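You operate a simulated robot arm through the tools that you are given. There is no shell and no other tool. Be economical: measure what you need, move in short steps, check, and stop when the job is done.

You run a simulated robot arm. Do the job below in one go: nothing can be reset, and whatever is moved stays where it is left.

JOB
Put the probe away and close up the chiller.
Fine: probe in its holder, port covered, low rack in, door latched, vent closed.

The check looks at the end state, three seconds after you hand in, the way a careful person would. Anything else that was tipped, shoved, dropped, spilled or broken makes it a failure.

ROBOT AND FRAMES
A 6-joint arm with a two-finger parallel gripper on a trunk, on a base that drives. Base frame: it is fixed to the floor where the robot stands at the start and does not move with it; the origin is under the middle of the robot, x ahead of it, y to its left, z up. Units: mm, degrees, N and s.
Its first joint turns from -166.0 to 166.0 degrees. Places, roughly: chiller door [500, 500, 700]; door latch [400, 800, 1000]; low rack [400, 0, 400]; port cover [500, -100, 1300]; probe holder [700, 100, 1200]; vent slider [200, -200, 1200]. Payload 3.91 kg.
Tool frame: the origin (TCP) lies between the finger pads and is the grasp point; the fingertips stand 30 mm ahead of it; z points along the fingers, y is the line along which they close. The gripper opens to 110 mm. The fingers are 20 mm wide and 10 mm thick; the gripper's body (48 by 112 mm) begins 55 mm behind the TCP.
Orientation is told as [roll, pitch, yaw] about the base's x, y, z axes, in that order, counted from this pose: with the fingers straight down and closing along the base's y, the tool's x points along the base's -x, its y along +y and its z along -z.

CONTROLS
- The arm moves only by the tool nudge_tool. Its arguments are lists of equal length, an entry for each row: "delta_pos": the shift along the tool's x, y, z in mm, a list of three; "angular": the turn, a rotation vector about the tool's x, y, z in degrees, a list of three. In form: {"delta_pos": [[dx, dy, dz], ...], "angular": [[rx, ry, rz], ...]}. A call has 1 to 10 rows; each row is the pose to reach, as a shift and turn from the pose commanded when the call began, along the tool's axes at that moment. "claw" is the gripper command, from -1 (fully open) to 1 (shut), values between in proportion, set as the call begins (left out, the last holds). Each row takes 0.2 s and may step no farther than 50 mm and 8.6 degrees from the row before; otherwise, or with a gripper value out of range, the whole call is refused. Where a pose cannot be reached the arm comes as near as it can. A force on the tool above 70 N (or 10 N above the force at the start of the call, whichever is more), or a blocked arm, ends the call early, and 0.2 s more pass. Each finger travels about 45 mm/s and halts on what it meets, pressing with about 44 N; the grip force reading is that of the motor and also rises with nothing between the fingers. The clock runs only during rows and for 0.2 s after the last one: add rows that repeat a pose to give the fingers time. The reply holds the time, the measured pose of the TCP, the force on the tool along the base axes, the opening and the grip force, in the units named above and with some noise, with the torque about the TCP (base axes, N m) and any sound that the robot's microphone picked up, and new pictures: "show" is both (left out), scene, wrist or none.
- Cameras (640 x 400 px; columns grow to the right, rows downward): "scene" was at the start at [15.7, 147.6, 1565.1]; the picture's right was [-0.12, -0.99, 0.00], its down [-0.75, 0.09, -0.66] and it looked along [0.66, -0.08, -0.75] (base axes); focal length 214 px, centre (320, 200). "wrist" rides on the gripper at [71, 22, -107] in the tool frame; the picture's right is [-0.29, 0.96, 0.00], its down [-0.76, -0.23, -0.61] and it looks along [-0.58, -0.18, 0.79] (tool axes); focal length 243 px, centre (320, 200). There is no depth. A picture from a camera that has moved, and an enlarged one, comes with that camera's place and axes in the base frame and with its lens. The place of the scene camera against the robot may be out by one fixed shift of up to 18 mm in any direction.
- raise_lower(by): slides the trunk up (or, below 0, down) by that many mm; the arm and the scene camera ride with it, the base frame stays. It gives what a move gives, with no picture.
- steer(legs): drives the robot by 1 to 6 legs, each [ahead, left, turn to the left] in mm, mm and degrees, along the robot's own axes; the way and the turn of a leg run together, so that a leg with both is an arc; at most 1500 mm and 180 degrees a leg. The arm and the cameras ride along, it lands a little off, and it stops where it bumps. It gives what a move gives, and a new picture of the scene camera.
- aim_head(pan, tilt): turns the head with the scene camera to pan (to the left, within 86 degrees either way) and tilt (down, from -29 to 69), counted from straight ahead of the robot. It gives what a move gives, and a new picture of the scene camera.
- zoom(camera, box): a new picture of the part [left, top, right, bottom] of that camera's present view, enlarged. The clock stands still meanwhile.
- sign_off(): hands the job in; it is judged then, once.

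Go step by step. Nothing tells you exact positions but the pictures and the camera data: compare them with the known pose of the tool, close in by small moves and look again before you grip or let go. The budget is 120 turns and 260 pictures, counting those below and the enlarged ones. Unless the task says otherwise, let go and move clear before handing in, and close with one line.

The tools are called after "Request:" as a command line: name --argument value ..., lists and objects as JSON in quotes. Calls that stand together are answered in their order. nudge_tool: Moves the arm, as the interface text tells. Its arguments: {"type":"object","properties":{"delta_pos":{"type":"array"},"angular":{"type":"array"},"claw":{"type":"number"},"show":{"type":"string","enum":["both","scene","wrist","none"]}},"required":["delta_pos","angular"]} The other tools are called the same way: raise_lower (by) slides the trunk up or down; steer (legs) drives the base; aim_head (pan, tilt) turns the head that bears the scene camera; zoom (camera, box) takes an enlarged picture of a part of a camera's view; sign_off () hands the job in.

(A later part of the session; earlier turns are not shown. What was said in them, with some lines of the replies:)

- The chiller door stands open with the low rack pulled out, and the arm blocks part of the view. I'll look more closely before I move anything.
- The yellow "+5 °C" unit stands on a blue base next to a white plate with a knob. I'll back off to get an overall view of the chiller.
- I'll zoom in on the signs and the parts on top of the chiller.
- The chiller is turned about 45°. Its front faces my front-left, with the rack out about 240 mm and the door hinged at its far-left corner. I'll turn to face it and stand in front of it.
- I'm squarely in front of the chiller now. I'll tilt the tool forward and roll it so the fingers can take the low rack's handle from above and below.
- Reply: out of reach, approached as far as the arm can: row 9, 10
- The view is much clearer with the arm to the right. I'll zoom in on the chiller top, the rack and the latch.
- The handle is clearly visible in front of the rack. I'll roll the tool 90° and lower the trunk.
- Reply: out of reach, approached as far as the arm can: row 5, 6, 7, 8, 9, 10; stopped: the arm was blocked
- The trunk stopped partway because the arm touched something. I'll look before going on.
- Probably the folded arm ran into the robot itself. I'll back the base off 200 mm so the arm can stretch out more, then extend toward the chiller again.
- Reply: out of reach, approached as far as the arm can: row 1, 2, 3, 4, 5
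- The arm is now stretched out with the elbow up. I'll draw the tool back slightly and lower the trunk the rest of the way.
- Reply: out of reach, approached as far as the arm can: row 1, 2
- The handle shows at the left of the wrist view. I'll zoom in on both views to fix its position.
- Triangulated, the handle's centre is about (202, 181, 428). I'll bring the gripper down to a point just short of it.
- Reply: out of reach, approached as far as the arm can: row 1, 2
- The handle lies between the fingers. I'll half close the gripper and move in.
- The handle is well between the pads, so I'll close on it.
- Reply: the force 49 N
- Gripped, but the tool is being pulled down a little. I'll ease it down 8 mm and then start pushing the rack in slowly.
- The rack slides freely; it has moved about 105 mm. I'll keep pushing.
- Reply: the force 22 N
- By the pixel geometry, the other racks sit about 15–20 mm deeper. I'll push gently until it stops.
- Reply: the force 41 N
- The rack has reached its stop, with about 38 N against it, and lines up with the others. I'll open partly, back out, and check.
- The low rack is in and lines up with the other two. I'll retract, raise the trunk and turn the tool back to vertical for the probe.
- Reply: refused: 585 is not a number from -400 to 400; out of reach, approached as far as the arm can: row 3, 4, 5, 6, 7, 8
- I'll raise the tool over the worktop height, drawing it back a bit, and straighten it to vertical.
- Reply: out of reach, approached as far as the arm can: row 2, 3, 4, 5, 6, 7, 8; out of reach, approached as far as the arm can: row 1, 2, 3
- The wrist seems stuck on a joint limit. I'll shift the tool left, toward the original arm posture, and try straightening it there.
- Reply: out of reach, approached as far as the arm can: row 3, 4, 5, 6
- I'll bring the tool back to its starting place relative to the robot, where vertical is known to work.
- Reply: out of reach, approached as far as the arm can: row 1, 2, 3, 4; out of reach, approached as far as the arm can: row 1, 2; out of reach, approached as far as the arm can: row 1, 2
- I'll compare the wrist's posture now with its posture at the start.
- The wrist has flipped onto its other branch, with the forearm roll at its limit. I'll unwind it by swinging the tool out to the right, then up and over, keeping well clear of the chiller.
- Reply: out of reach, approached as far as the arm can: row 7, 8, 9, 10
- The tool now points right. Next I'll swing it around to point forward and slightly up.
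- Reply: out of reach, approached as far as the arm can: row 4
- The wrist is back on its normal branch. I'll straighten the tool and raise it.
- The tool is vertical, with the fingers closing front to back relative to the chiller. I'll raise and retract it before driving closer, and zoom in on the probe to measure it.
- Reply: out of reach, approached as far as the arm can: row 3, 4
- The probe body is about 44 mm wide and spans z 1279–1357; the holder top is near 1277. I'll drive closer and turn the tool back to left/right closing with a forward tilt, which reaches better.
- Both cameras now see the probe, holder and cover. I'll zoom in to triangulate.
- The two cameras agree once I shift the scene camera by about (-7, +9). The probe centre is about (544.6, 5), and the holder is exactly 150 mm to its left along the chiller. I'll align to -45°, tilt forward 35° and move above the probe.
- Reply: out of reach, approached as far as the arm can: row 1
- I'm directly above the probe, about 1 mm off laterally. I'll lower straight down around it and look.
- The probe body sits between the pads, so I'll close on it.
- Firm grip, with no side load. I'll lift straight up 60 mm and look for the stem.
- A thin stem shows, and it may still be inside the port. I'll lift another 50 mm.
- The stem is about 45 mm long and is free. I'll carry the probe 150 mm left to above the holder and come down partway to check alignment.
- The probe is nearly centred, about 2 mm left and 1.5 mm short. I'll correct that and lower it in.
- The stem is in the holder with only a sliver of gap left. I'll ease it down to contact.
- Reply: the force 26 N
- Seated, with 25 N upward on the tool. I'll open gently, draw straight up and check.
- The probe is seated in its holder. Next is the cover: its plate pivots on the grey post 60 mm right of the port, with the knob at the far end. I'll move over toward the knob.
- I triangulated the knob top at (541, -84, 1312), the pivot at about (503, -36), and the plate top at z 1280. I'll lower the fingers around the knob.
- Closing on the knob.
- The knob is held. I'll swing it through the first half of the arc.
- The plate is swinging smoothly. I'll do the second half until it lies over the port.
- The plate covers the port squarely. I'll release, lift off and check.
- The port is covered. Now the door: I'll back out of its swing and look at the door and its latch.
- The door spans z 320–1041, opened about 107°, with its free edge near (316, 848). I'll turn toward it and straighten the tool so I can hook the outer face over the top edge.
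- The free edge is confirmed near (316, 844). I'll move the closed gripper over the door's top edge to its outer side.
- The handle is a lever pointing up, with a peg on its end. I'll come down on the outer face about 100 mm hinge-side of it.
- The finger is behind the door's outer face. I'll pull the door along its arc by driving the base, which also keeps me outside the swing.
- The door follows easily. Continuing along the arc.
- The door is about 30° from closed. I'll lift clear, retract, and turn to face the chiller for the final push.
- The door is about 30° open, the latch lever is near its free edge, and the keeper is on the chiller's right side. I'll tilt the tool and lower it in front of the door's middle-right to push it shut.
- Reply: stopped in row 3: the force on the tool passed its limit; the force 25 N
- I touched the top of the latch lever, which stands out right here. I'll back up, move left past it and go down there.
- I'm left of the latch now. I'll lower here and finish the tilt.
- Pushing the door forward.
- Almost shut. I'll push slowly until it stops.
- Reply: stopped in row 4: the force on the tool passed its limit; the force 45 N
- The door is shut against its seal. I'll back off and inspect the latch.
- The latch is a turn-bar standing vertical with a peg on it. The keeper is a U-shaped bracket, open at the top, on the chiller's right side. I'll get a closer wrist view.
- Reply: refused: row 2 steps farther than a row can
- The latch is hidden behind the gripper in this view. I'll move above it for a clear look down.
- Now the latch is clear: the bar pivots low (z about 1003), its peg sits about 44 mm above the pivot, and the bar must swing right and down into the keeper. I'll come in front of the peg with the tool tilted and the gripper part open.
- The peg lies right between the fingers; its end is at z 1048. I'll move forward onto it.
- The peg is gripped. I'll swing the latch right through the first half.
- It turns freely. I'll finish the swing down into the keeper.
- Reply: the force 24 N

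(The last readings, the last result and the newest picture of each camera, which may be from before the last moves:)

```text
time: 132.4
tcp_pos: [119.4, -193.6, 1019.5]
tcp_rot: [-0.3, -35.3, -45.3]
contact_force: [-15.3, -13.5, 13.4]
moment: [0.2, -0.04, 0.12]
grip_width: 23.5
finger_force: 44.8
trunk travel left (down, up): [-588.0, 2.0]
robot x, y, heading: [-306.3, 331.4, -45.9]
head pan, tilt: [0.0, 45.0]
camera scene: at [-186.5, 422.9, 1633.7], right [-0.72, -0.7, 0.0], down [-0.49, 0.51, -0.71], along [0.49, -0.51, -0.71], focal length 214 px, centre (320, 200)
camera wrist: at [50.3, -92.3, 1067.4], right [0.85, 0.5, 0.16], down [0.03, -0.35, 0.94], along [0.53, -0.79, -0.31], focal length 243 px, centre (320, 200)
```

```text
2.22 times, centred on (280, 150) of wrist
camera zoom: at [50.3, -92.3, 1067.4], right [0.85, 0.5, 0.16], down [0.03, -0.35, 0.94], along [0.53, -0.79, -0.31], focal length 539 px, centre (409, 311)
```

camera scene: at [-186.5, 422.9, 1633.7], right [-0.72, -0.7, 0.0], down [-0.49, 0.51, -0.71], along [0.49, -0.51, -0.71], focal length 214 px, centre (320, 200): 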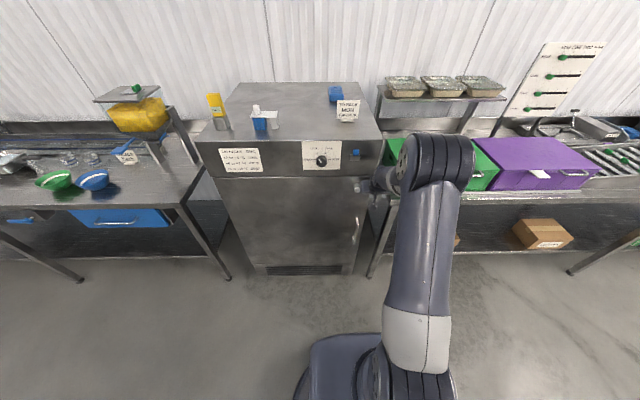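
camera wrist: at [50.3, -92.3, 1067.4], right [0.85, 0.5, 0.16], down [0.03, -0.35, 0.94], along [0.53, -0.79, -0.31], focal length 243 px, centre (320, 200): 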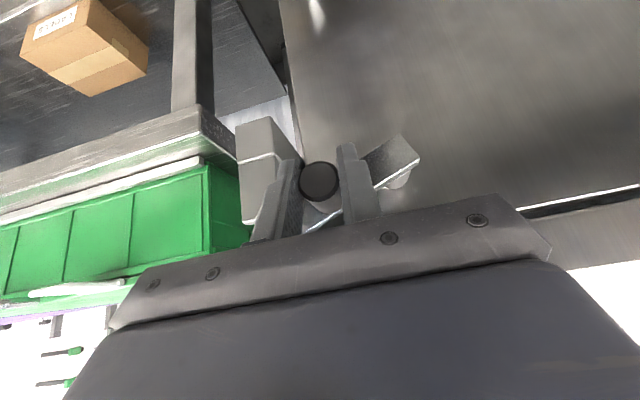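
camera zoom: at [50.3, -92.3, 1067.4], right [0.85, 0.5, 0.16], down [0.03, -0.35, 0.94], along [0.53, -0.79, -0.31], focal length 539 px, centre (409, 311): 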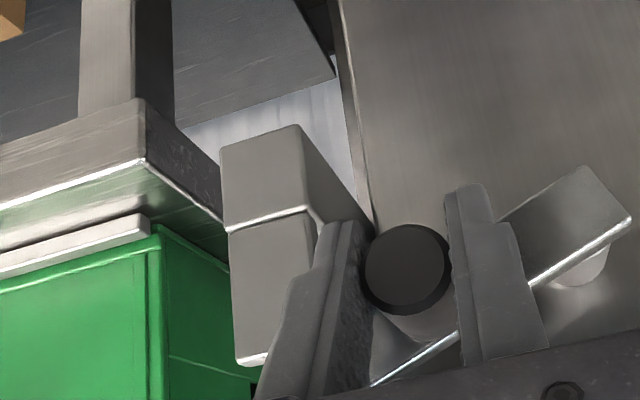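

The bar still stands about 20° above horizontal, because the peg's radius is larger than I estimated. I'll shift right a little and keep going down.

Request:
nudge_tool --delta_pos '[[0, -4, 0], [3.4, -5, 4.9], [6.9, -5.5, 9.8], [10.3, -6, 14.7], [13.8, -6, 19.7]]' --angular '[[0, 0, 0], [0, 0, 0], [0, 0, 0], [0, 0, 0], [0, 0, 0]]' --show "wrist"

Request:
zoom --camera "wrist" --box '[160, 60, 400, 240]'

```text
time: 133.7
tcp_pos: [116.3, -195.4, 999.4]
tcp_rot: [-0.4, -35.4, -44.9]
contact_force: [-16.5, -13.0, 24.3]
moment: [0.46, 0.6, -0.07]
grip_width: 23.7
finger_force: 44.6
trunk travel left (down, up): [-588.0, 2.0]
robot x, y, heading: [-305.6, 328.3, -45.6]
head pan, tilt: [0.0, 45.0]
camera wrist: at [47.3, -94.4, 1044.9], right [0.85, 0.51, 0.16], down [0.03, -0.35, 0.94], along [0.53, -0.79, -0.31], focal length 243 px, centre (320, 200)
```

wrist: 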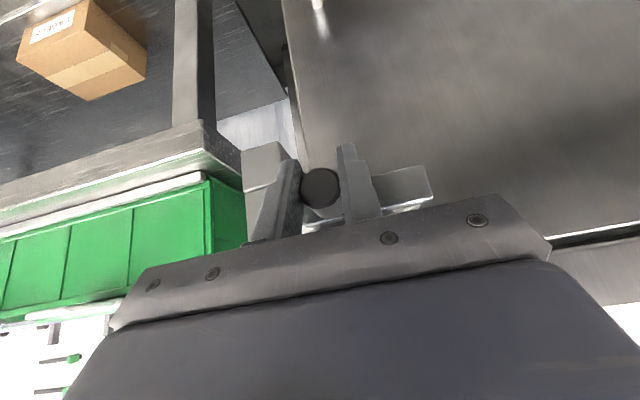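

```text
2.22 times, centred on (280, 150) of wrist
camera zoom: at [47.3, -94.4, 1044.9], right [0.85, 0.51, 0.16], down [0.03, -0.35, 0.94], along [0.53, -0.79, -0.31], focal length 539 px, centre (409, 311)
```

zoom: 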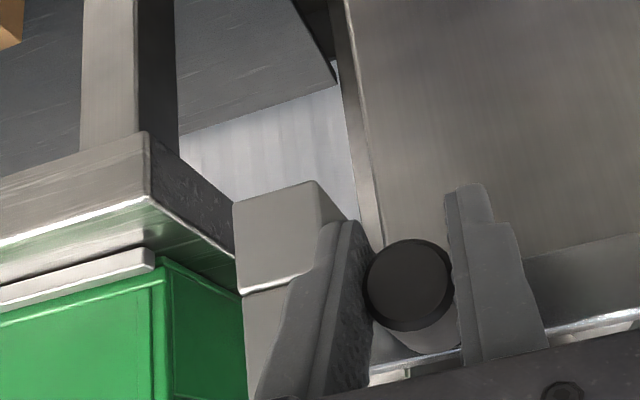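

The bar now lies level. I'll release slightly, back straight out, and inspect.

Request:
nudge_tool --delta_pos '[[0, 0, 0], [0, 0, 0], [16, 0, -11.5], [33, 0, -23], [57, 5, -40], [90, 10, -63], [120, 40, -84]]' --angular '[[0, 0, 0], [0, 0, 0], [0, 0, 0], [0, 0, 0], [0, 0, 0], [0, 0, 0], [0, 0, 0]]' --claw 0.5

Request:
zoom --camera "wrist" --box '[160, 60, 400, 240]'

Request:
zoom --camera "scene" --box '[330, 145, 410, 205]'

```text
time: 135.2
tcp_pos: [43.7, -68.2, 993.3]
tcp_rot: [-1.5, -34.9, -42.8]
contact_force: [0.4, -0.7, -0.1]
moment: [0.07, -0.01, -0.04]
grip_width: 27.6
finger_force: 0.1
out of reach, approached as far as the arm can: row 7
trunk travel left (down, up): [-588.0, 2.0]
robot x, y, heading: [-303.9, 329.9, -45.9]
head pan, tilt: [0.0, 45.0]
camera scene: at [-183.7, 423.8, 1633.4], right [-0.72, -0.7, 0.0], down [-0.49, 0.51, -0.71], along [0.49, -0.51, -0.71], focal length 214 px, centre (320, 200)
camera wrist: at [-27.8, 31.9, 1042.6], right [0.84, 0.53, 0.14], down [0.05, -0.34, 0.94], along [0.55, -0.78, -0.32], focal length 243 px, centre (320, 200)
```

scene: 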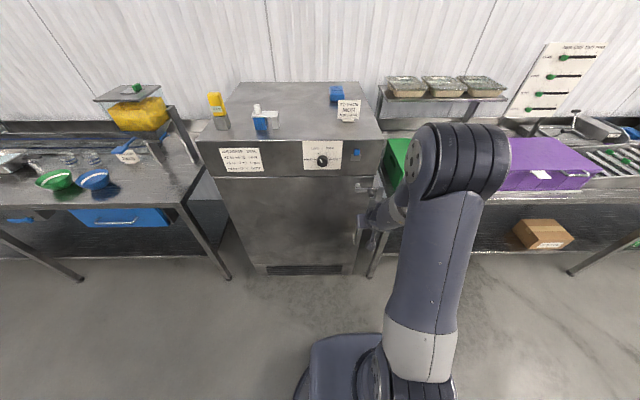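
wrist: 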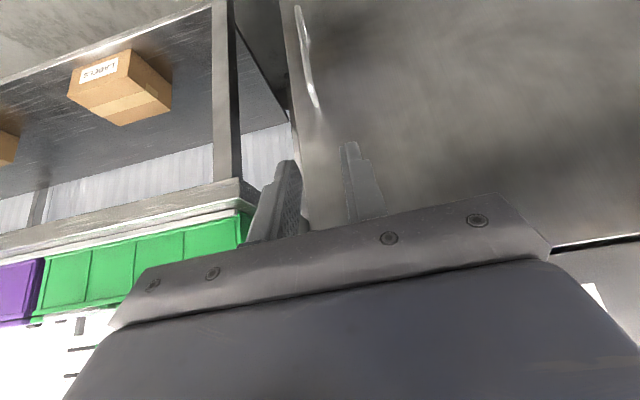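

```text
2.22 times, centred on (280, 150) of wrist
camera zoom: at [-27.8, 31.9, 1042.6], right [0.84, 0.53, 0.14], down [0.05, -0.34, 0.94], along [0.55, -0.78, -0.32], focal length 539 px, centre (409, 311)
```

zoom: 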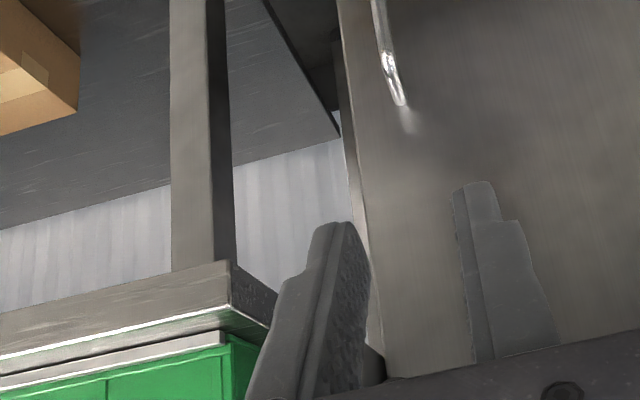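

```text
6.67 times, centred on (370, 175) of scene
camera zoom: at [-183.7, 423.8, 1633.4], right [-0.72, -0.7, 0.0], down [-0.49, 0.51, -0.71], along [0.49, -0.51, -0.71], focal length 1430 px, centre (-13, 367)
```

zoom: 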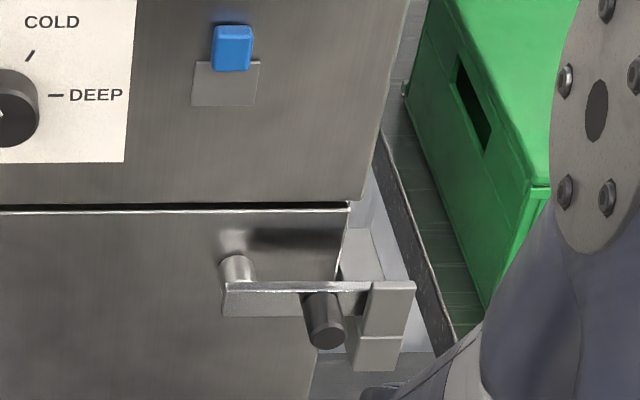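

The bar is level with its end behind the keeper's lip, so the door is latched. Now I'll look closely at the vent.

Request:
zoom --camera "scene" --box '[340, 135, 380, 165]'

Request:
nudge_tool --delta_pos '[[10, -10, -40], [20, -20, -80], [30, -30, -120], [30, -40, -160], [20, -50, -200], [10, -60, -230], [0, -60, -250]]' --angular '[[0, 6, 0], [0, 12, 0], [0, 18, 0], [0, 24, 0], [0, 30, 0], [0, 35, 0], [0, 35, 0]]'

```text
13.33 times, centred on (360, 150) of scene
camera zoom: at [-183.7, 423.8, 1633.4], right [-0.72, -0.7, 0.0], down [-0.49, 0.51, -0.71], along [0.49, -0.51, -0.71], focal length 2860 px, centre (-213, 867)
```

zoom: 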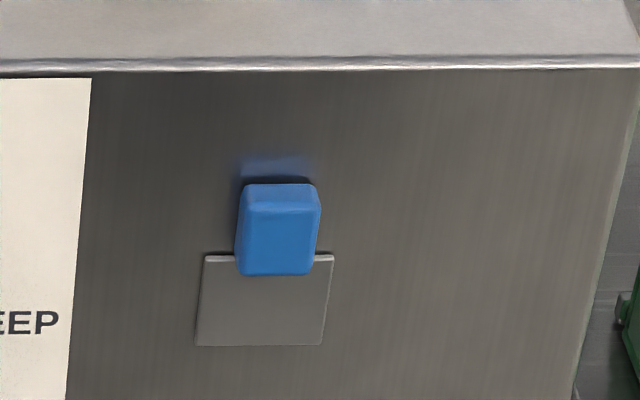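

```text
time: 136.8
tcp_pos: [-98.4, -7.1, 1201.7]
tcp_rot: [-0.3, 0.0, -45.2]
contact_force: [-0.7, 0.0, 0.1]
moment: [0.02, -0.04, 0.0]
grip_width: 27.7
finger_force: 0.1
out of reach, approached as far as the arm can: row 1
trunk travel left (down, up): [-588.0, 2.0]
robot x, y, heading: [-305.3, 326.1, -45.9]
head pan, tilt: [0.0, 45.0]
camera scene: at [-183.5, 424.1, 1633.3], right [-0.72, -0.7, 0.0], down [-0.49, 0.51, -0.71], along [0.49, -0.51, -0.71], focal length 214 px, centre (320, 200)
camera wrist: at [-133.1, 59.6, 1309.9], right [0.88, 0.47, -0.01], down [0.37, -0.7, 0.61], along [0.28, -0.54, -0.79], focal length 243 px, centre (320, 200)
```

scene: 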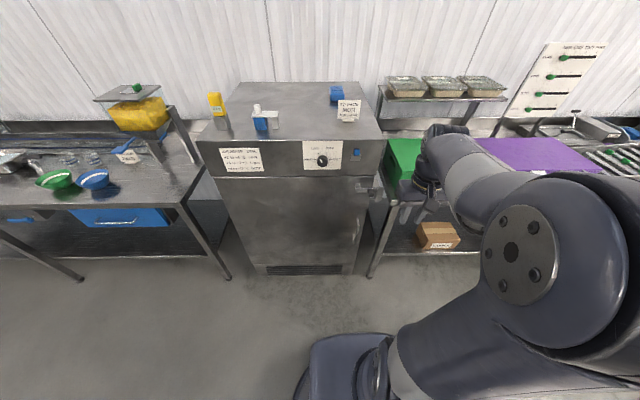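
wrist: 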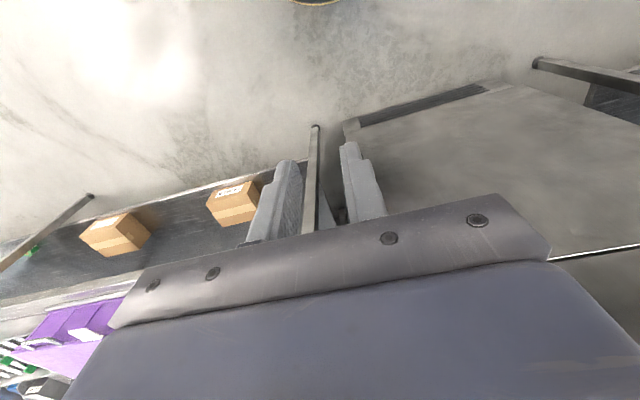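

Request:
nudge_tool --delta_pos '[[-36, 18, -14], [-72, 36, -28], [-108, 54, -42], [-144, 73, -56], [-179, 91, -68]]' --angular '[[0, -7, 0], [0, -14, 0], [0, -21, 0], [0, -28, 0], [0, -35, 0]]' --show "wrist"

Request:
zoom --camera "wrist" --box '[240, 80, 440, 240]'

```text
time: 138.1
tcp_pos: [92.9, -69.3, 1266.6]
tcp_rot: [-0.4, -35.1, -45.0]
contact_force: [-0.5, 0.2, -0.7]
moment: [-0.01, 0.02, 0.01]
grip_width: 27.4
finger_force: 0.0
trunk travel left (down, up): [-588.0, 2.0]
robot x, y, heading: [-306.2, 328.7, -46.0]
head pan, tilt: [0.0, 45.0]
camera wrist: at [23.3, 32.5, 1313.5], right [0.85, 0.51, 0.16], down [0.03, -0.35, 0.94], along [0.53, -0.79, -0.31], focal length 243 px, centre (320, 200)
```

wrist: 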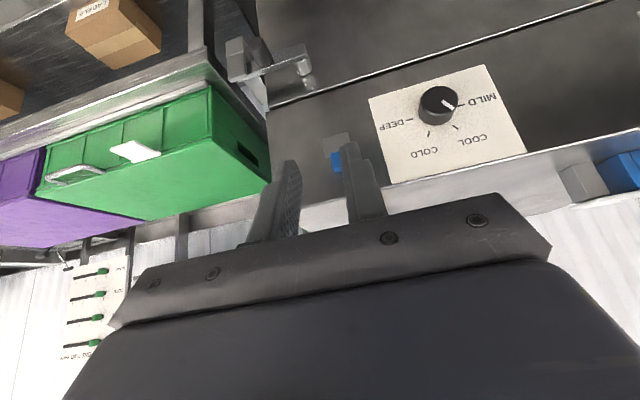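

```text
2.50 times, centred on (340, 160) of wrist
camera zoom: at [23.3, 32.5, 1313.5], right [0.85, 0.51, 0.16], down [0.03, -0.35, 0.94], along [0.53, -0.79, -0.31], focal length 606 px, centre (270, 300)
```

zoom: 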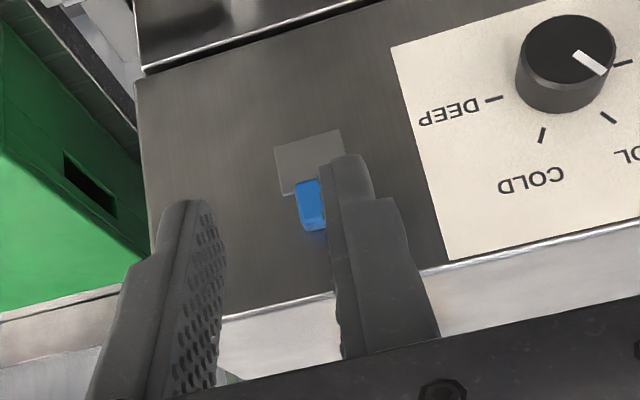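

Request:
nudge_tool --delta_pos '[[-16, 30, 11.5], [-25, 30, 17]]' --angular '[[0, 0, 0], [0, 0, 0]]' --claw -0.5 --show "none"

Request:
zoom --camera "wrist" --box '[260, 100, 380, 200]'

```text
time: 138.7
tcp_pos: [136.6, -70.3, 1267.6]
tcp_rot: [-0.4, -35.1, -45.0]
contact_force: [-0.3, 0.2, 0.3]
moment: [0.01, 0.0, -0.06]
grip_width: 80.3
finger_force: 0.0
trunk travel left (down, up): [-588.0, 2.0]
robot x, y, heading: [-308.4, 328.6, -45.8]
head pan, tilt: [0.0, 45.0]
```

```text
4.00 times, centred on (320, 150) of wrist
camera zoom: at [65.9, 30.8, 1314.3], right [0.85, 0.51, 0.16], down [0.03, -0.35, 0.94], along [0.53, -0.79, -0.31], focal length 970 px, centre (320, 400)
```

zoom: 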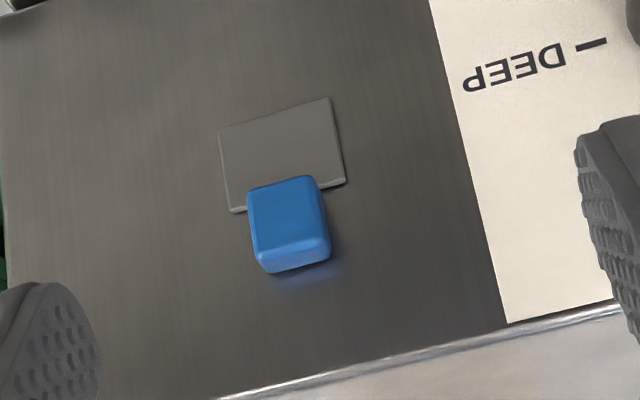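

The blue knob sits at z about 1162–1188, just above a grey vent plate at z 1129–1160, so closing should mean sliding it down over the plate. I'll approach it with the fingers either side.

Request:
nudge_tool --delta_pos '[[2, -9, 30], [4, -17, 60], [6.5, -25, 87.7]]' --angular '[[0, 0, 0], [0, 0, 0], [0, 0, 0]]' --claw -0.05 --show "wrist"

Request:
zoom --camera "wrist" --box '[220, 60, 420, 220]'

```text
time: 139.4
tcp_pos: [148.4, -121.3, 1191.5]
tcp_rot: [-0.4, -35.1, -45.0]
contact_force: [0.1, -0.6, 0.6]
moment: [0.0, -0.01, -0.02]
grip_width: 57.7
finger_force: 0.1
trunk travel left (down, up): [-588.0, 2.0]
robot x, y, heading: [-303.6, 329.1, -45.7]
head pan, tilt: [0.0, 45.0]
camera wrist: at [78.9, -19.4, 1239.0], right [0.85, 0.51, 0.16], down [0.03, -0.35, 0.94], along [0.53, -0.79, -0.31], focal length 243 px, centre (320, 200)
```

wrist: 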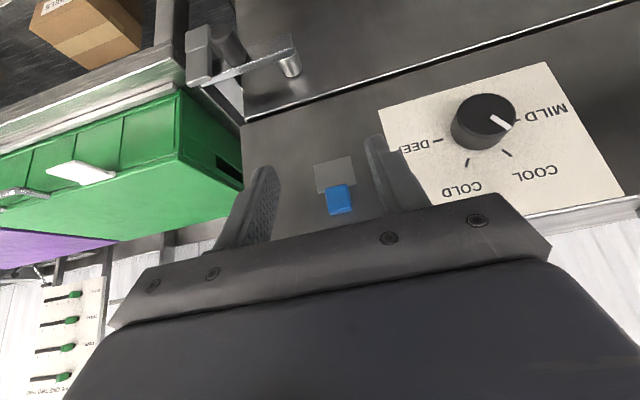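

```text
2.50 times, centred on (320, 140) of wrist
camera zoom: at [78.9, -19.4, 1239.0], right [0.85, 0.51, 0.16], down [0.03, -0.35, 0.94], along [0.53, -0.79, -0.31], focal length 606 px, centre (320, 350)
```

zoom: 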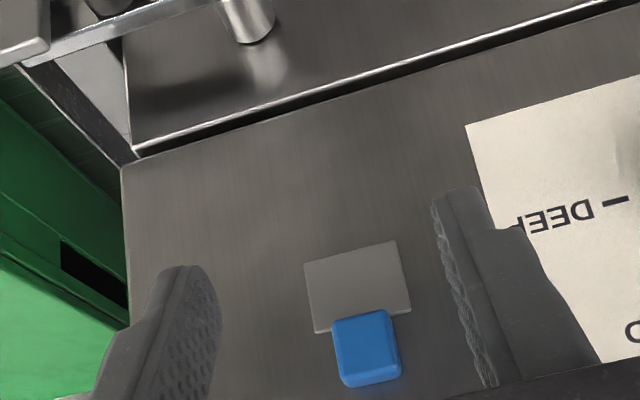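

Request:
nudge_tool --delta_pos '[[-22, 0, 15.5], [-40, 0, 28], [-45, 0, 31.5]]' --angular '[[0, 0, 0], [0, 0, 0], [0, 0, 0]]' --show "wrist"

Request:
zoom --camera "wrist" --box '[220, 80, 420, 240]'

```text
time: 140.2
tcp_pos: [186.0, -158.9, 1190.2]
tcp_rot: [-0.4, -35.1, -45.1]
contact_force: [0.5, 0.4, -0.6]
moment: [-0.01, 0.02, 0.0]
grip_width: 57.9
finger_force: 0.1
trunk travel left (down, up): [-588.0, 2.0]
robot x, y, heading: [-305.8, 328.9, -45.8]
head pan, tilt: [0.0, 45.0]
camera wrist: at [116.9, -58.1, 1239.0], right [0.85, 0.51, 0.16], down [0.03, -0.35, 0.94], along [0.53, -0.79, -0.31], focal length 243 px, centre (320, 200)
```

wrist: 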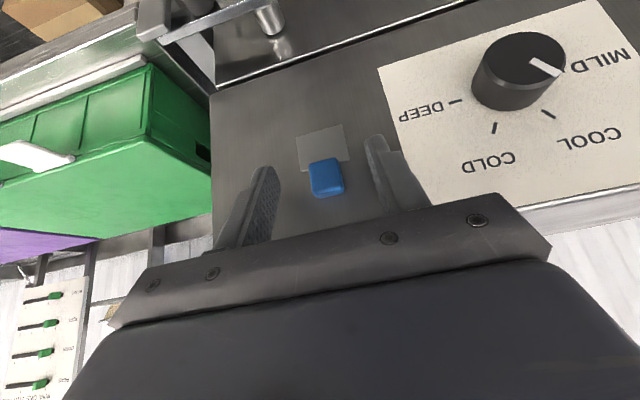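

```text
2.50 times, centred on (320, 160) of wrist
camera zoom: at [116.9, -58.1, 1239.0], right [0.85, 0.51, 0.16], down [0.03, -0.35, 0.94], along [0.53, -0.79, -0.31], focal length 606 px, centre (320, 300)
```

zoom: 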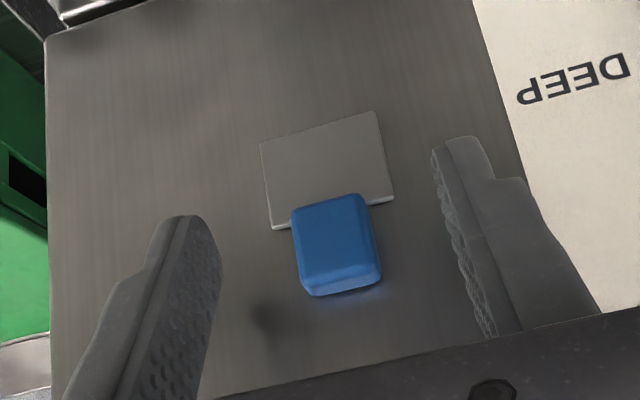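

Request:
nudge_tool --delta_pos '[[-3, 0, 2], [-3, 0, 2], [-3, 0, 2], [-3, 0, 2]]' --angular '[[0, 0, 0], [0, 0, 0], [0, 0, 0], [0, 0, 0]]' --claw 1 --show "wrist"

Request:
zoom --camera "wrist" --box '[220, 80, 420, 240]'

```text
time: 141.2
tcp_pos: [188.8, -161.3, 1192.5]
tcp_rot: [-0.4, -35.1, -44.9]
contact_force: [-0.4, 0.4, -0.1]
moment: [0.0, 0.01, 0.0]
grip_width: 0.1
finger_force: 30.0
trunk travel left (down, up): [-588.0, 2.0]
robot x, y, heading: [-307.2, 331.5, -45.8]
head pan, tilt: [0.0, 45.0]
camera wrist: at [119.9, -60.6, 1239.0], right [0.85, 0.51, 0.16], down [0.03, -0.35, 0.94], along [0.53, -0.79, -0.31], focal length 243 px, centre (320, 200)
```

wrist: 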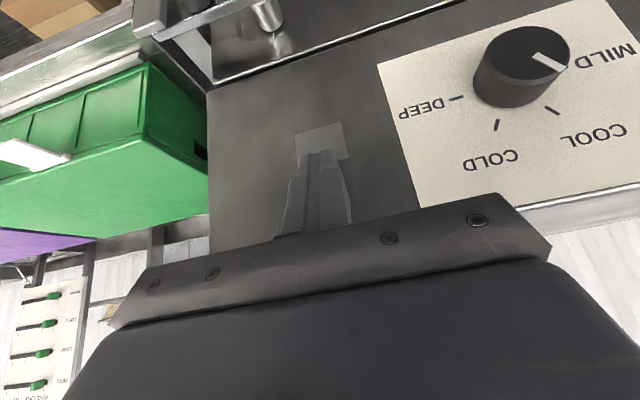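

```text
2.50 times, centred on (320, 160) of wrist
camera zoom: at [119.9, -60.6, 1239.0], right [0.85, 0.51, 0.16], down [0.03, -0.35, 0.94], along [0.53, -0.79, -0.31], focal length 606 px, centre (320, 300)
```

zoom: 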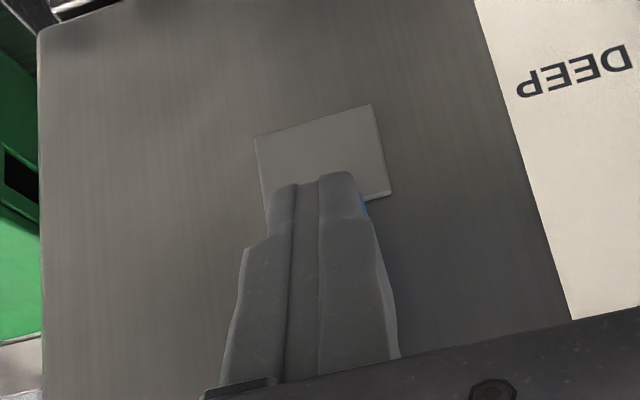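

The knob is shallower than I assumed, and the fingers closed in front of it. I'll instead bring the closed fingertips in above it, near the face, and push down.

Request:
nudge_tool --delta_pos '[[-12, 0, -17], [-24, 0, -34], [-32, 0, -28.5]]' --angular '[[0, 0, 0], [0, 0, 0], [0, 0, 0]]' --show "wrist"

Request:
zoom --camera "wrist" --box '[220, 80, 420, 240]'

Request:
zoom --camera "scene" --box '[320, 130, 400, 190]'

```text
time: 142.1
tcp_pos: [197.1, -168.6, 1233.2]
tcp_rot: [-0.3, -35.0, -45.0]
contact_force: [0.6, -0.6, 0.2]
moment: [0.02, 0.0, 0.0]
grip_width: 0.0
finger_force: 37.8
trunk travel left (down, up): [-588.0, 2.0]
robot x, y, heading: [-304.7, 330.0, -45.8]
head pan, tilt: [0.0, 45.0]
camera wrist: at [127.7, -67.8, 1280.7], right [0.85, 0.51, 0.16], down [0.03, -0.35, 0.94], along [0.53, -0.79, -0.32], focal length 243 px, centre (320, 200)
```

wrist: 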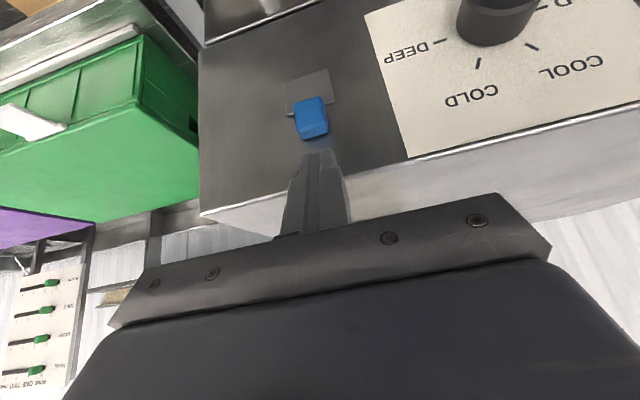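

```text
2.50 times, centred on (320, 160) of wrist
camera zoom: at [127.7, -67.8, 1280.7], right [0.85, 0.51, 0.16], down [0.03, -0.35, 0.94], along [0.53, -0.79, -0.32], focal length 606 px, centre (320, 300)
```

zoom: 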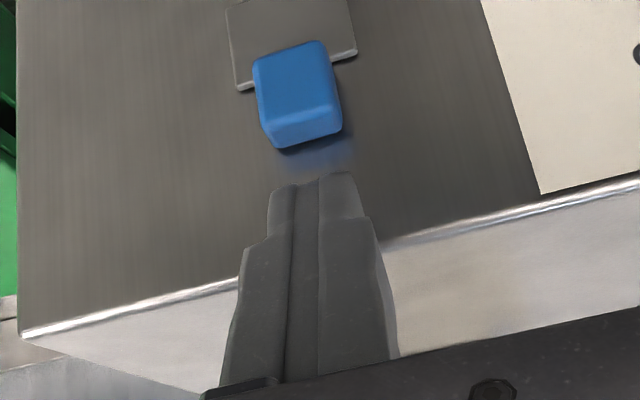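

```text
6.67 times, centred on (360, 160) of scene
camera zoom: at [-183.4, 423.9, 1633.3], right [-0.72, -0.7, 0.0], down [-0.49, 0.51, -0.71], along [0.49, -0.51, -0.71], focal length 1430 px, centre (53, 467)
```

zoom: 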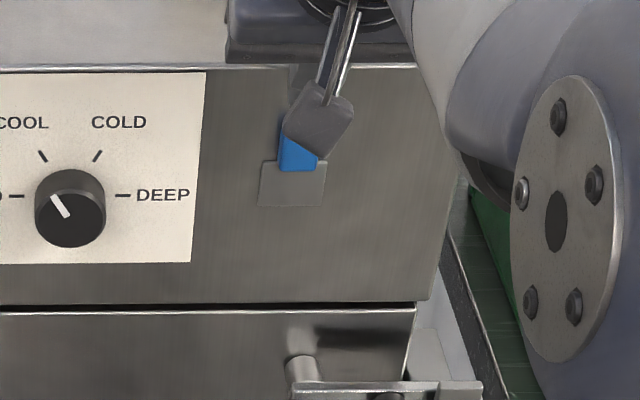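

The tip is directly above the knob. Pushing down slowly.

Request:
nudge_tool --delta_pos '[[8.5, 0, 8.7], [13.6, 0, 16.1], [17.1, 0, 21], [20.5, 0, 25.9], [24, 0, 30.8], [27.4, 0, 35.8], [30.9, 0, 40.7]]' --angular '[[0, 0, 0], [0, 0, 0], [0, 0, 0], [0, 0, 0], [0, 0, 0], [0, 0, 0], [0, 0, 0]]' --show "wrist"

Request:
zoom --camera "wrist" --box '[220, 80, 420, 240]'

```text
time: 143.7
tcp_pos: [194.6, -167.6, 1181.9]
tcp_rot: [-0.4, -35.0, -45.1]
contact_force: [-0.3, 0.9, 0.4]
moment: [0.01, 0.03, 0.0]
grip_width: 0.0
finger_force: 38.1
trunk travel left (down, up): [-588.0, 2.0]
robot x, y, heading: [-307.1, 331.0, -45.7]
head pan, tilt: [0.0, 45.0]
camera wrist: at [126.0, -66.4, 1230.0], right [0.85, 0.51, 0.16], down [0.03, -0.35, 0.94], along [0.53, -0.79, -0.31], focal length 243 px, centre (320, 200)
```

wrist: 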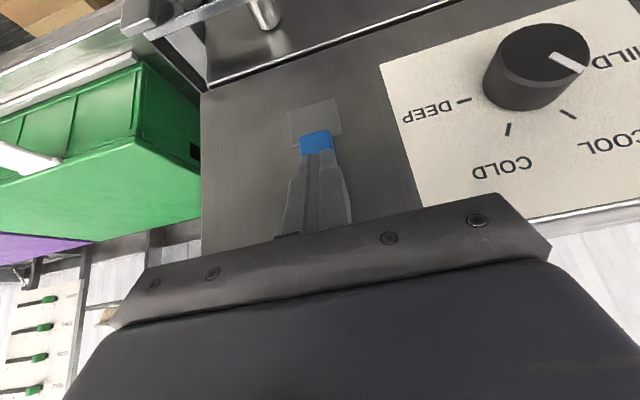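

```text
2.50 times, centred on (320, 160) of wrist
camera zoom: at [126.0, -66.4, 1230.0], right [0.85, 0.51, 0.16], down [0.03, -0.35, 0.94], along [0.53, -0.79, -0.31], focal length 606 px, centre (320, 300)
```

zoom: 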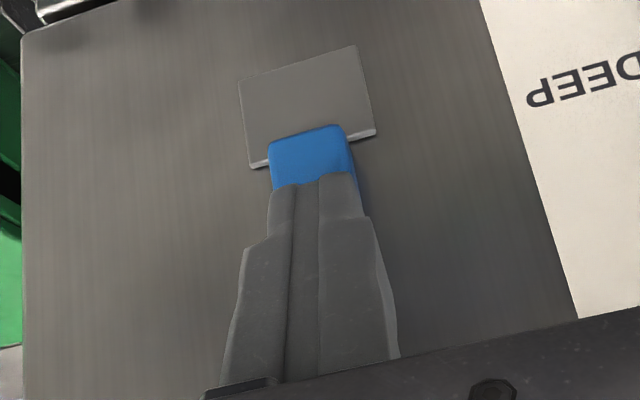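

The knob moved down 25 mm and the grey plate moved with it. I'll back away to see what that uncovered.

Request:
nudge_tool --delta_pos '[[33, 0, -23], [66, 20, -46], [66, 50, -60]]' --angular '[[0, 0, 0], [0, 0, 0], [0, 0, 0]]' --show "wrist"

Request:
zoom --camera "wrist" --box '[200, 60, 400, 220]'

Request:
zoom --camera "scene" --box '[335, 130, 385, 170]'

```text
time: 144.4
tcp_pos: [169.2, -68.9, 1193.6]
tcp_rot: [-0.4, -34.9, -44.9]
contact_force: [0.5, -0.4, 1.2]
moment: [-0.01, 0.0, 0.0]
grip_width: 0.1
finger_force: 37.5
trunk travel left (down, up): [-588.0, 2.0]
robot x, y, heading: [-308.5, 330.6, -45.9]
head pan, tilt: [0.0, 45.0]
camera wrist: at [100.1, 31.8, 1240.7], right [0.85, 0.51, 0.16], down [0.03, -0.35, 0.94], along [0.53, -0.79, -0.32], focal length 243 px, centre (320, 200)
```

wrist: 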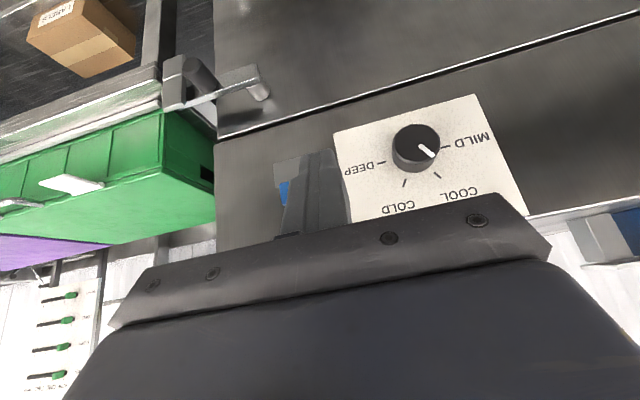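

```text
2.50 times, centred on (300, 140) of wrist
camera zoom: at [100.1, 31.8, 1240.7], right [0.85, 0.51, 0.16], down [0.03, -0.35, 0.94], along [0.53, -0.79, -0.32], focal length 606 px, centre (370, 350)
```

zoom: 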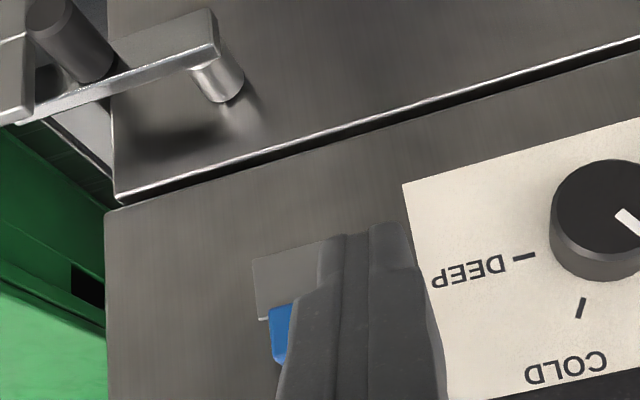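

```text
10.00 times, centred on (360, 150) of scene
camera zoom: at [-183.2, 424.3, 1633.3], right [-0.72, -0.7, 0.0], down [-0.49, 0.51, -0.71], along [0.49, -0.51, -0.71], focal length 2145 px, centre (-80, 700)
```

zoom: 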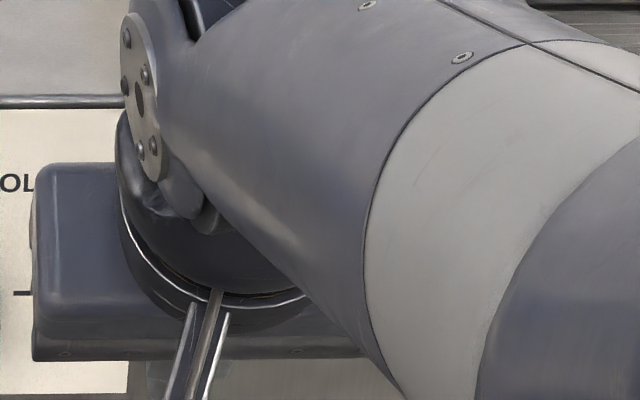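

Request:
nudge_tool --delta_pos '[[25, 30, -18], [50, 60, -40], [75, 90, -60], [90, 130, -70]]' --angular '[[0, 0, 0], [0, 0, 0], [0, 0, 0], [0, 0, 0]]' --show "none"

Request:
zoom --camera "scene" --box '[335, 130, 385, 170]'

Request:
zoom --camera "wrist" --box '[180, 60, 340, 200]'

```text
time: 145.4
tcp_pos: [179.5, 103.7, 1198.2]
tcp_rot: [-0.3, -35.1, -45.1]
contact_force: [0.7, -0.2, -0.1]
moment: [0.01, 0.02, -0.01]
grip_width: 0.0
finger_force: 37.4
trunk travel left (down, up): [-588.0, 2.0]
robot x, y, heading: [-305.9, 330.7, -45.6]
head pan, tilt: [0.0, 45.0]
```

```text
10.00 times, centred on (360, 150) of scene
camera zoom: at [-183.3, 424.4, 1633.3], right [-0.72, -0.7, 0.0], down [-0.49, 0.51, -0.71], along [0.49, -0.51, -0.71], focal length 2145 px, centre (-80, 700)
```

zoom: 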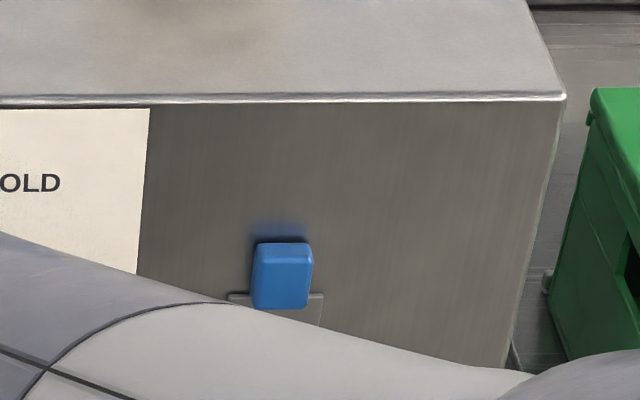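

```text
2.86 times, centred on (260, 130) of wrist
camera zoom: at [110.8, 204.6, 1245.3], right [0.85, 0.51, 0.16], down [0.03, -0.35, 0.94], along [0.53, -0.79, -0.31], focal length 693 px, centre (491, 400)
```

zoom: 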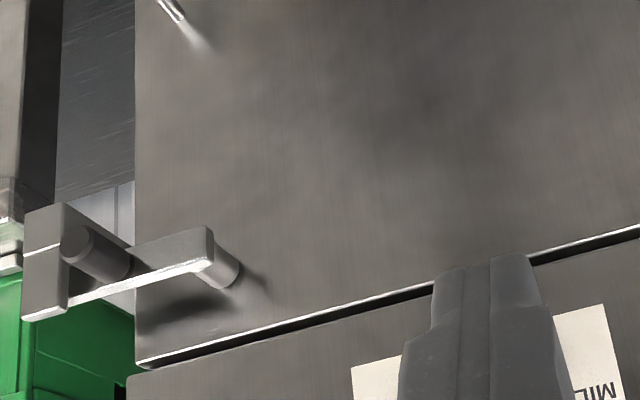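

Nothing is blocking it, and the knob moved freely down from its start, which must have been the open (upper) end. I'll return above the knob and push it down to its stop.

Request:
nudge_tool --delta_pos '[[-2, -45, -3], [-4, -90, -6], [-6, -135, -9], [-8.6, -180.7, -12.3], [-41, -180.7, 11], [-74, -180.7, 34], [-107, -180.7, 57], [-140, -180.7, 80], [-172, -180.7, 102]]' --angular '[[0, 0, 0], [0, 0, 0], [0, 0, 0], [0, 0, 0], [0, 0, 0], [0, 0, 0], [0, 0, 0], [0, 0, 0], [0, 0, 0]]' --show "wrist"

Request:
zoom --camera "wrist" --box '[220, 60, 420, 220]'

```text
time: 147.4
tcp_pos: [192.6, -165.7, 1213.5]
tcp_rot: [-0.5, -35.0, -45.1]
contact_force: [-0.3, 0.0, 0.3]
moment: [0.02, 0.0, -0.01]
grip_width: 0.0
finger_force: 37.3
trunk travel left (down, up): [-588.0, 2.0]
robot x, y, heading: [-307.3, 327.8, -46.2]
head pan, tilt: [0.0, 45.0]
camera wrist: at [123.5, -65.9, 1261.2], right [0.85, 0.51, 0.16], down [0.03, -0.35, 0.94], along [0.53, -0.79, -0.32], focal length 243 px, centre (320, 200)
```

wrist: 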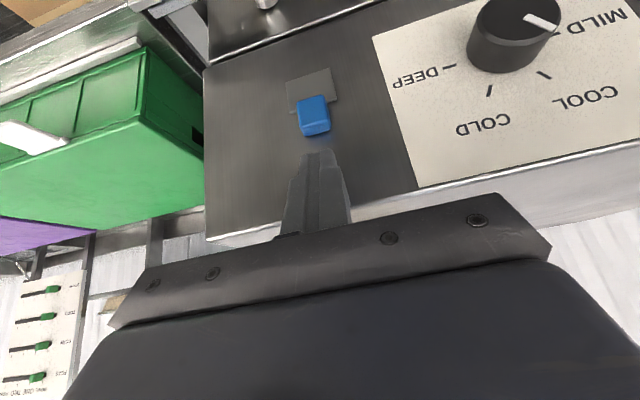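

```text
2.50 times, centred on (320, 140) of wrist
camera zoom: at [123.5, -65.9, 1261.2], right [0.85, 0.51, 0.16], down [0.03, -0.35, 0.94], along [0.53, -0.79, -0.32], focal length 606 px, centre (320, 350)
```

zoom: 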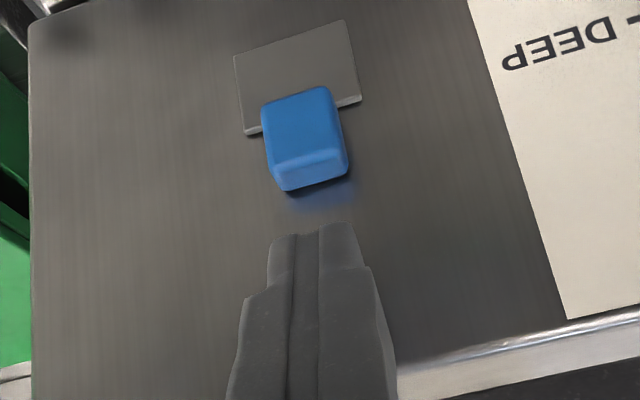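

Request:
nudge_tool --delta_pos '[[6.9, 0, 9.8], [13.8, 0, 19.7], [18.4, 0, 26.2], [21.8, 0, 31.1], [25.2, 0, 36], [28.1, 0, 40.1], [31, 0, 44.2], [33.8, 0, 48.3], [36.7, 0, 52.4], [39.6, 0, 56.5]]' --angular '[[0, 0, 0], [0, 0, 0], [0, 0, 0], [0, 0, 0], [0, 0, 0], [0, 0, 0], [0, 0, 0], [0, 0, 0], [0, 0, 0], [0, 0, 0]]' --show "wrist"

Request:
zoom --camera "wrist" --box '[220, 60, 420, 220]'

```text
time: 149.7
tcp_pos: [190.7, -166.6, 1146.3]
tcp_rot: [-0.3, -35.2, -45.0]
contact_force: [-1.9, 1.1, 4.2]
moment: [-0.02, -0.01, -0.03]
grip_width: 0.0
finger_force: 37.6
trunk travel left (down, up): [-588.0, 2.0]
robot x, y, heading: [-306.5, 329.6, -45.9]
head pan, tilt: [0.0, 45.0]
camera wrist: at [122.8, -65.3, 1193.9], right [0.85, 0.51, 0.16], down [0.03, -0.35, 0.94], along [0.53, -0.79, -0.31], focal length 243 px, centre (320, 200)
```

wrist: 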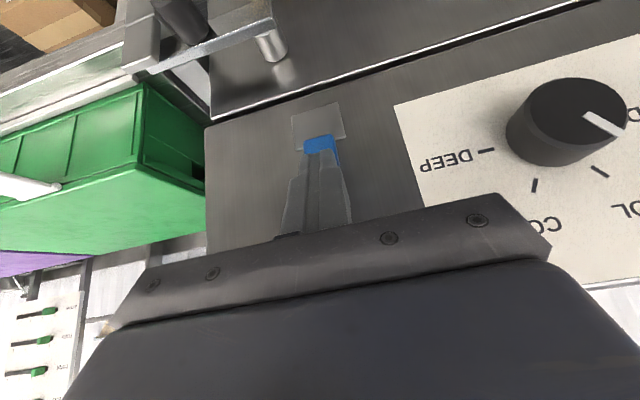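

```text
2.50 times, centred on (320, 140) of wrist
camera zoom: at [122.8, -65.3, 1193.9], right [0.85, 0.51, 0.16], down [0.03, -0.35, 0.94], along [0.53, -0.79, -0.31], focal length 606 px, centre (320, 350)
```

zoom: 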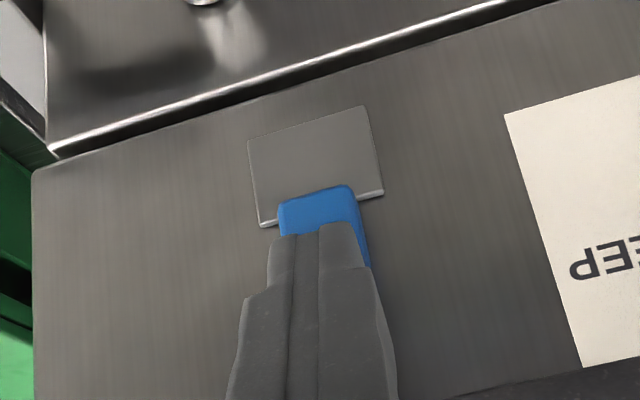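

It slid further and force is just starting to build. I'll continue to the stop.

Request:
nudge_tool --delta_pos '[[2.3, 0, 3.3], [4.6, 0, 6.6], [6.9, 0, 9.8], [9.2, 0, 13.1], [11.5, 0, 16.4]]' --angular '[[0, 0, 0], [0, 0, 0], [0, 0, 0], [0, 0, 0], [0, 0, 0]]' --show "wrist"

Request:
zoom --camera "wrist" --box '[220, 60, 420, 220]'

```text
time: 151.0
tcp_pos: [191.2, -165.5, 1145.2]
tcp_rot: [-0.4, -37.2, -45.0]
contact_force: [-23.5, 23.6, 24.3]
moment: [0.13, 0.06, 0.06]
grip_width: 0.0
finger_force: 38.2
trunk travel left (down, up): [-588.0, 2.0]
robot x, y, heading: [-309.8, 330.5, -45.8]
head pan, tilt: [0.0, 45.0]
stopped in row 5: the force on the tool passed its limit (the readings are from after the stop); the commanded pose is now the measured one
camera wrist: at [120.6, -62.9, 1187.9], right [0.84, 0.51, 0.17], down [0.01, -0.33, 0.94], along [0.54, -0.8, -0.28], focal length 243 px, centre (320, 200)
```

wrist: 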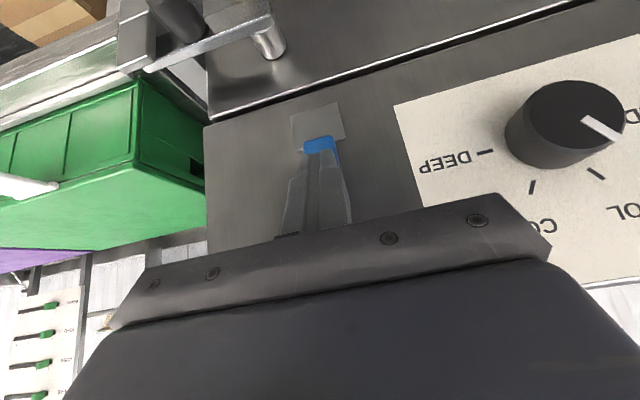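

```text
2.50 times, centred on (320, 140) of wrist
camera zoom: at [120.6, -62.9, 1187.9], right [0.84, 0.51, 0.17], down [0.01, -0.33, 0.94], along [0.54, -0.8, -0.28], focal length 606 px, centre (320, 350)
```

zoom: 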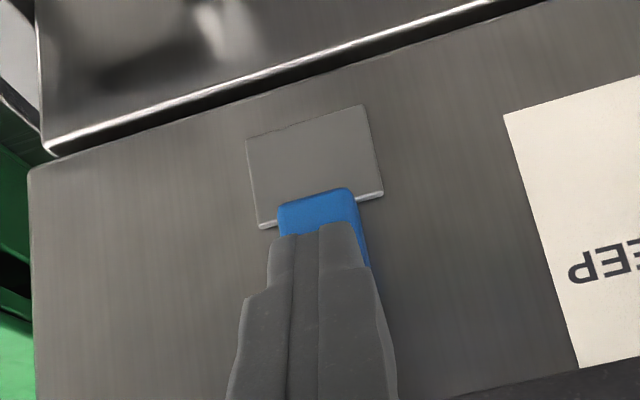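

The slider is firmly at its lower stop. I'll back straight off and check whether any opening shows above it.

Request:
nudge_tool --delta_pos '[[25, 0, -17], [50, 0, -35], [80, 20, -60], [105, 55, -80], [125, 95, -90], [140, 140, -95]]' --angular '[[0, 0, 0], [0, 0, 0], [0, 0, 0], [0, 0, 0], [0, 0, 0], [0, 0, 0]]' --show "none"

Request:
steer --legs '[[-200, 0, 0]]'

Request:
zoom --camera "scene" --box '[300, 90, 400, 180]'

```text
time: 152.4
tcp_pos: [176.7, 51.5, 1131.4]
tcp_rot: [-0.5, -36.7, -44.9]
contact_force: [0.0, -0.4, 0.5]
moment: [0.01, -0.01, 0.05]
grip_width: 0.0
finger_force: 37.5
trunk travel left (down, up): [-588.0, 2.0]
robot x, y, heading: [-304.5, 328.6, -45.8]
head pan, tilt: [0.0, 45.0]
```

```text
time: 154.0
tcp_pos: [37.8, 194.1, 1131.3]
tcp_rot: [-0.4, -36.9, -44.9]
contact_force: [-0.5, -0.3, 0.3]
moment: [0.02, 0.01, -0.03]
grip_width: 0.1
finger_force: 37.3
trunk travel left (down, up): [-588.0, 2.0]
robot x, y, heading: [-442.2, 471.2, -45.6]
head pan, tilt: [0.0, 45.0]
camera scene: at [-323.2, 567.6, 1633.4], right [-0.72, -0.7, 0.0], down [-0.49, 0.51, -0.71], along [0.49, -0.51, -0.71], focal length 214 px, centre (320, 200)
```

scene: 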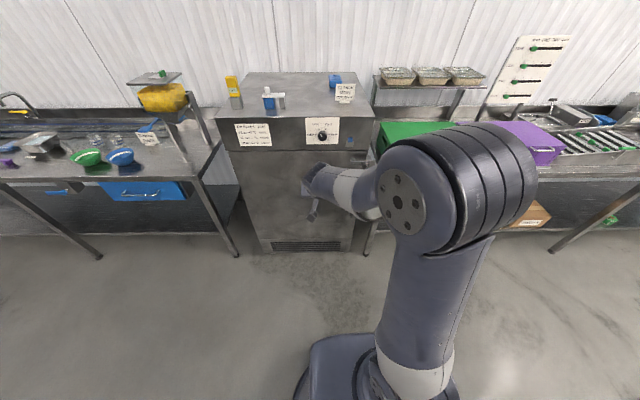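

```text
4.44 times, centred on (350, 135) of scene
camera zoom: at [-323.2, 567.6, 1633.4], right [-0.72, -0.7, 0.0], down [-0.49, 0.51, -0.71], along [0.49, -0.51, -0.71], focal length 953 px, centre (187, 489)
```

zoom: 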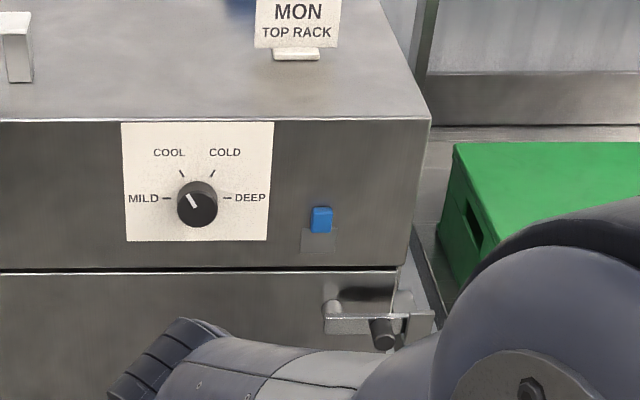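

Request:
zoom --camera "scene" --box '[210, 60, 400, 260]'

Request:
zoom --camera "scene" --box '[340, 125, 390, 175]'

```text
2.00 times, centred on (305, 160) of scene
camera zoom: at [-323.2, 567.6, 1633.4], right [-0.72, -0.7, 0.0], down [-0.49, 0.51, -0.71], along [0.49, -0.51, -0.71], focal length 429 px, centre (350, 280)
```

zoom: 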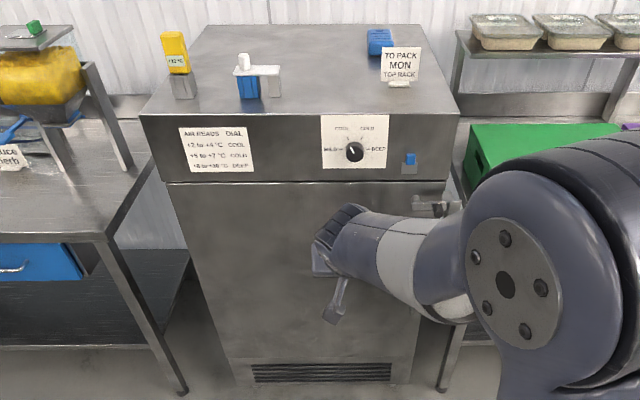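

```text
8.00 times, centred on (365, 150) of scene
camera zoom: at [-323.2, 567.6, 1633.4], right [-0.72, -0.7, 0.0], down [-0.49, 0.51, -0.71], along [0.49, -0.51, -0.71], focal length 1716 px, centre (-40, 600)
```

zoom: 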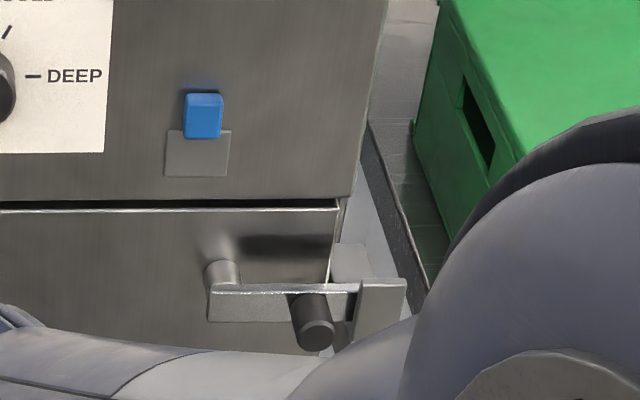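

The final views show the probe seated in its holder, the port plate over the port, and the door shut with its bar in the keeper. The rack went in to its stop, the vent slider is at its lower stop, and the arm is clear, so I'm handing in.

Request:
sign_off

```text
The job is handed in.
```

I've handed in the job: the probe is in its holder, the port is covered, the low rack is in, and the door is shut and latched. The vent slider is down at its lower stop; nothing on the chiller marks which end is closed, so I took that end because the slider started at the top.
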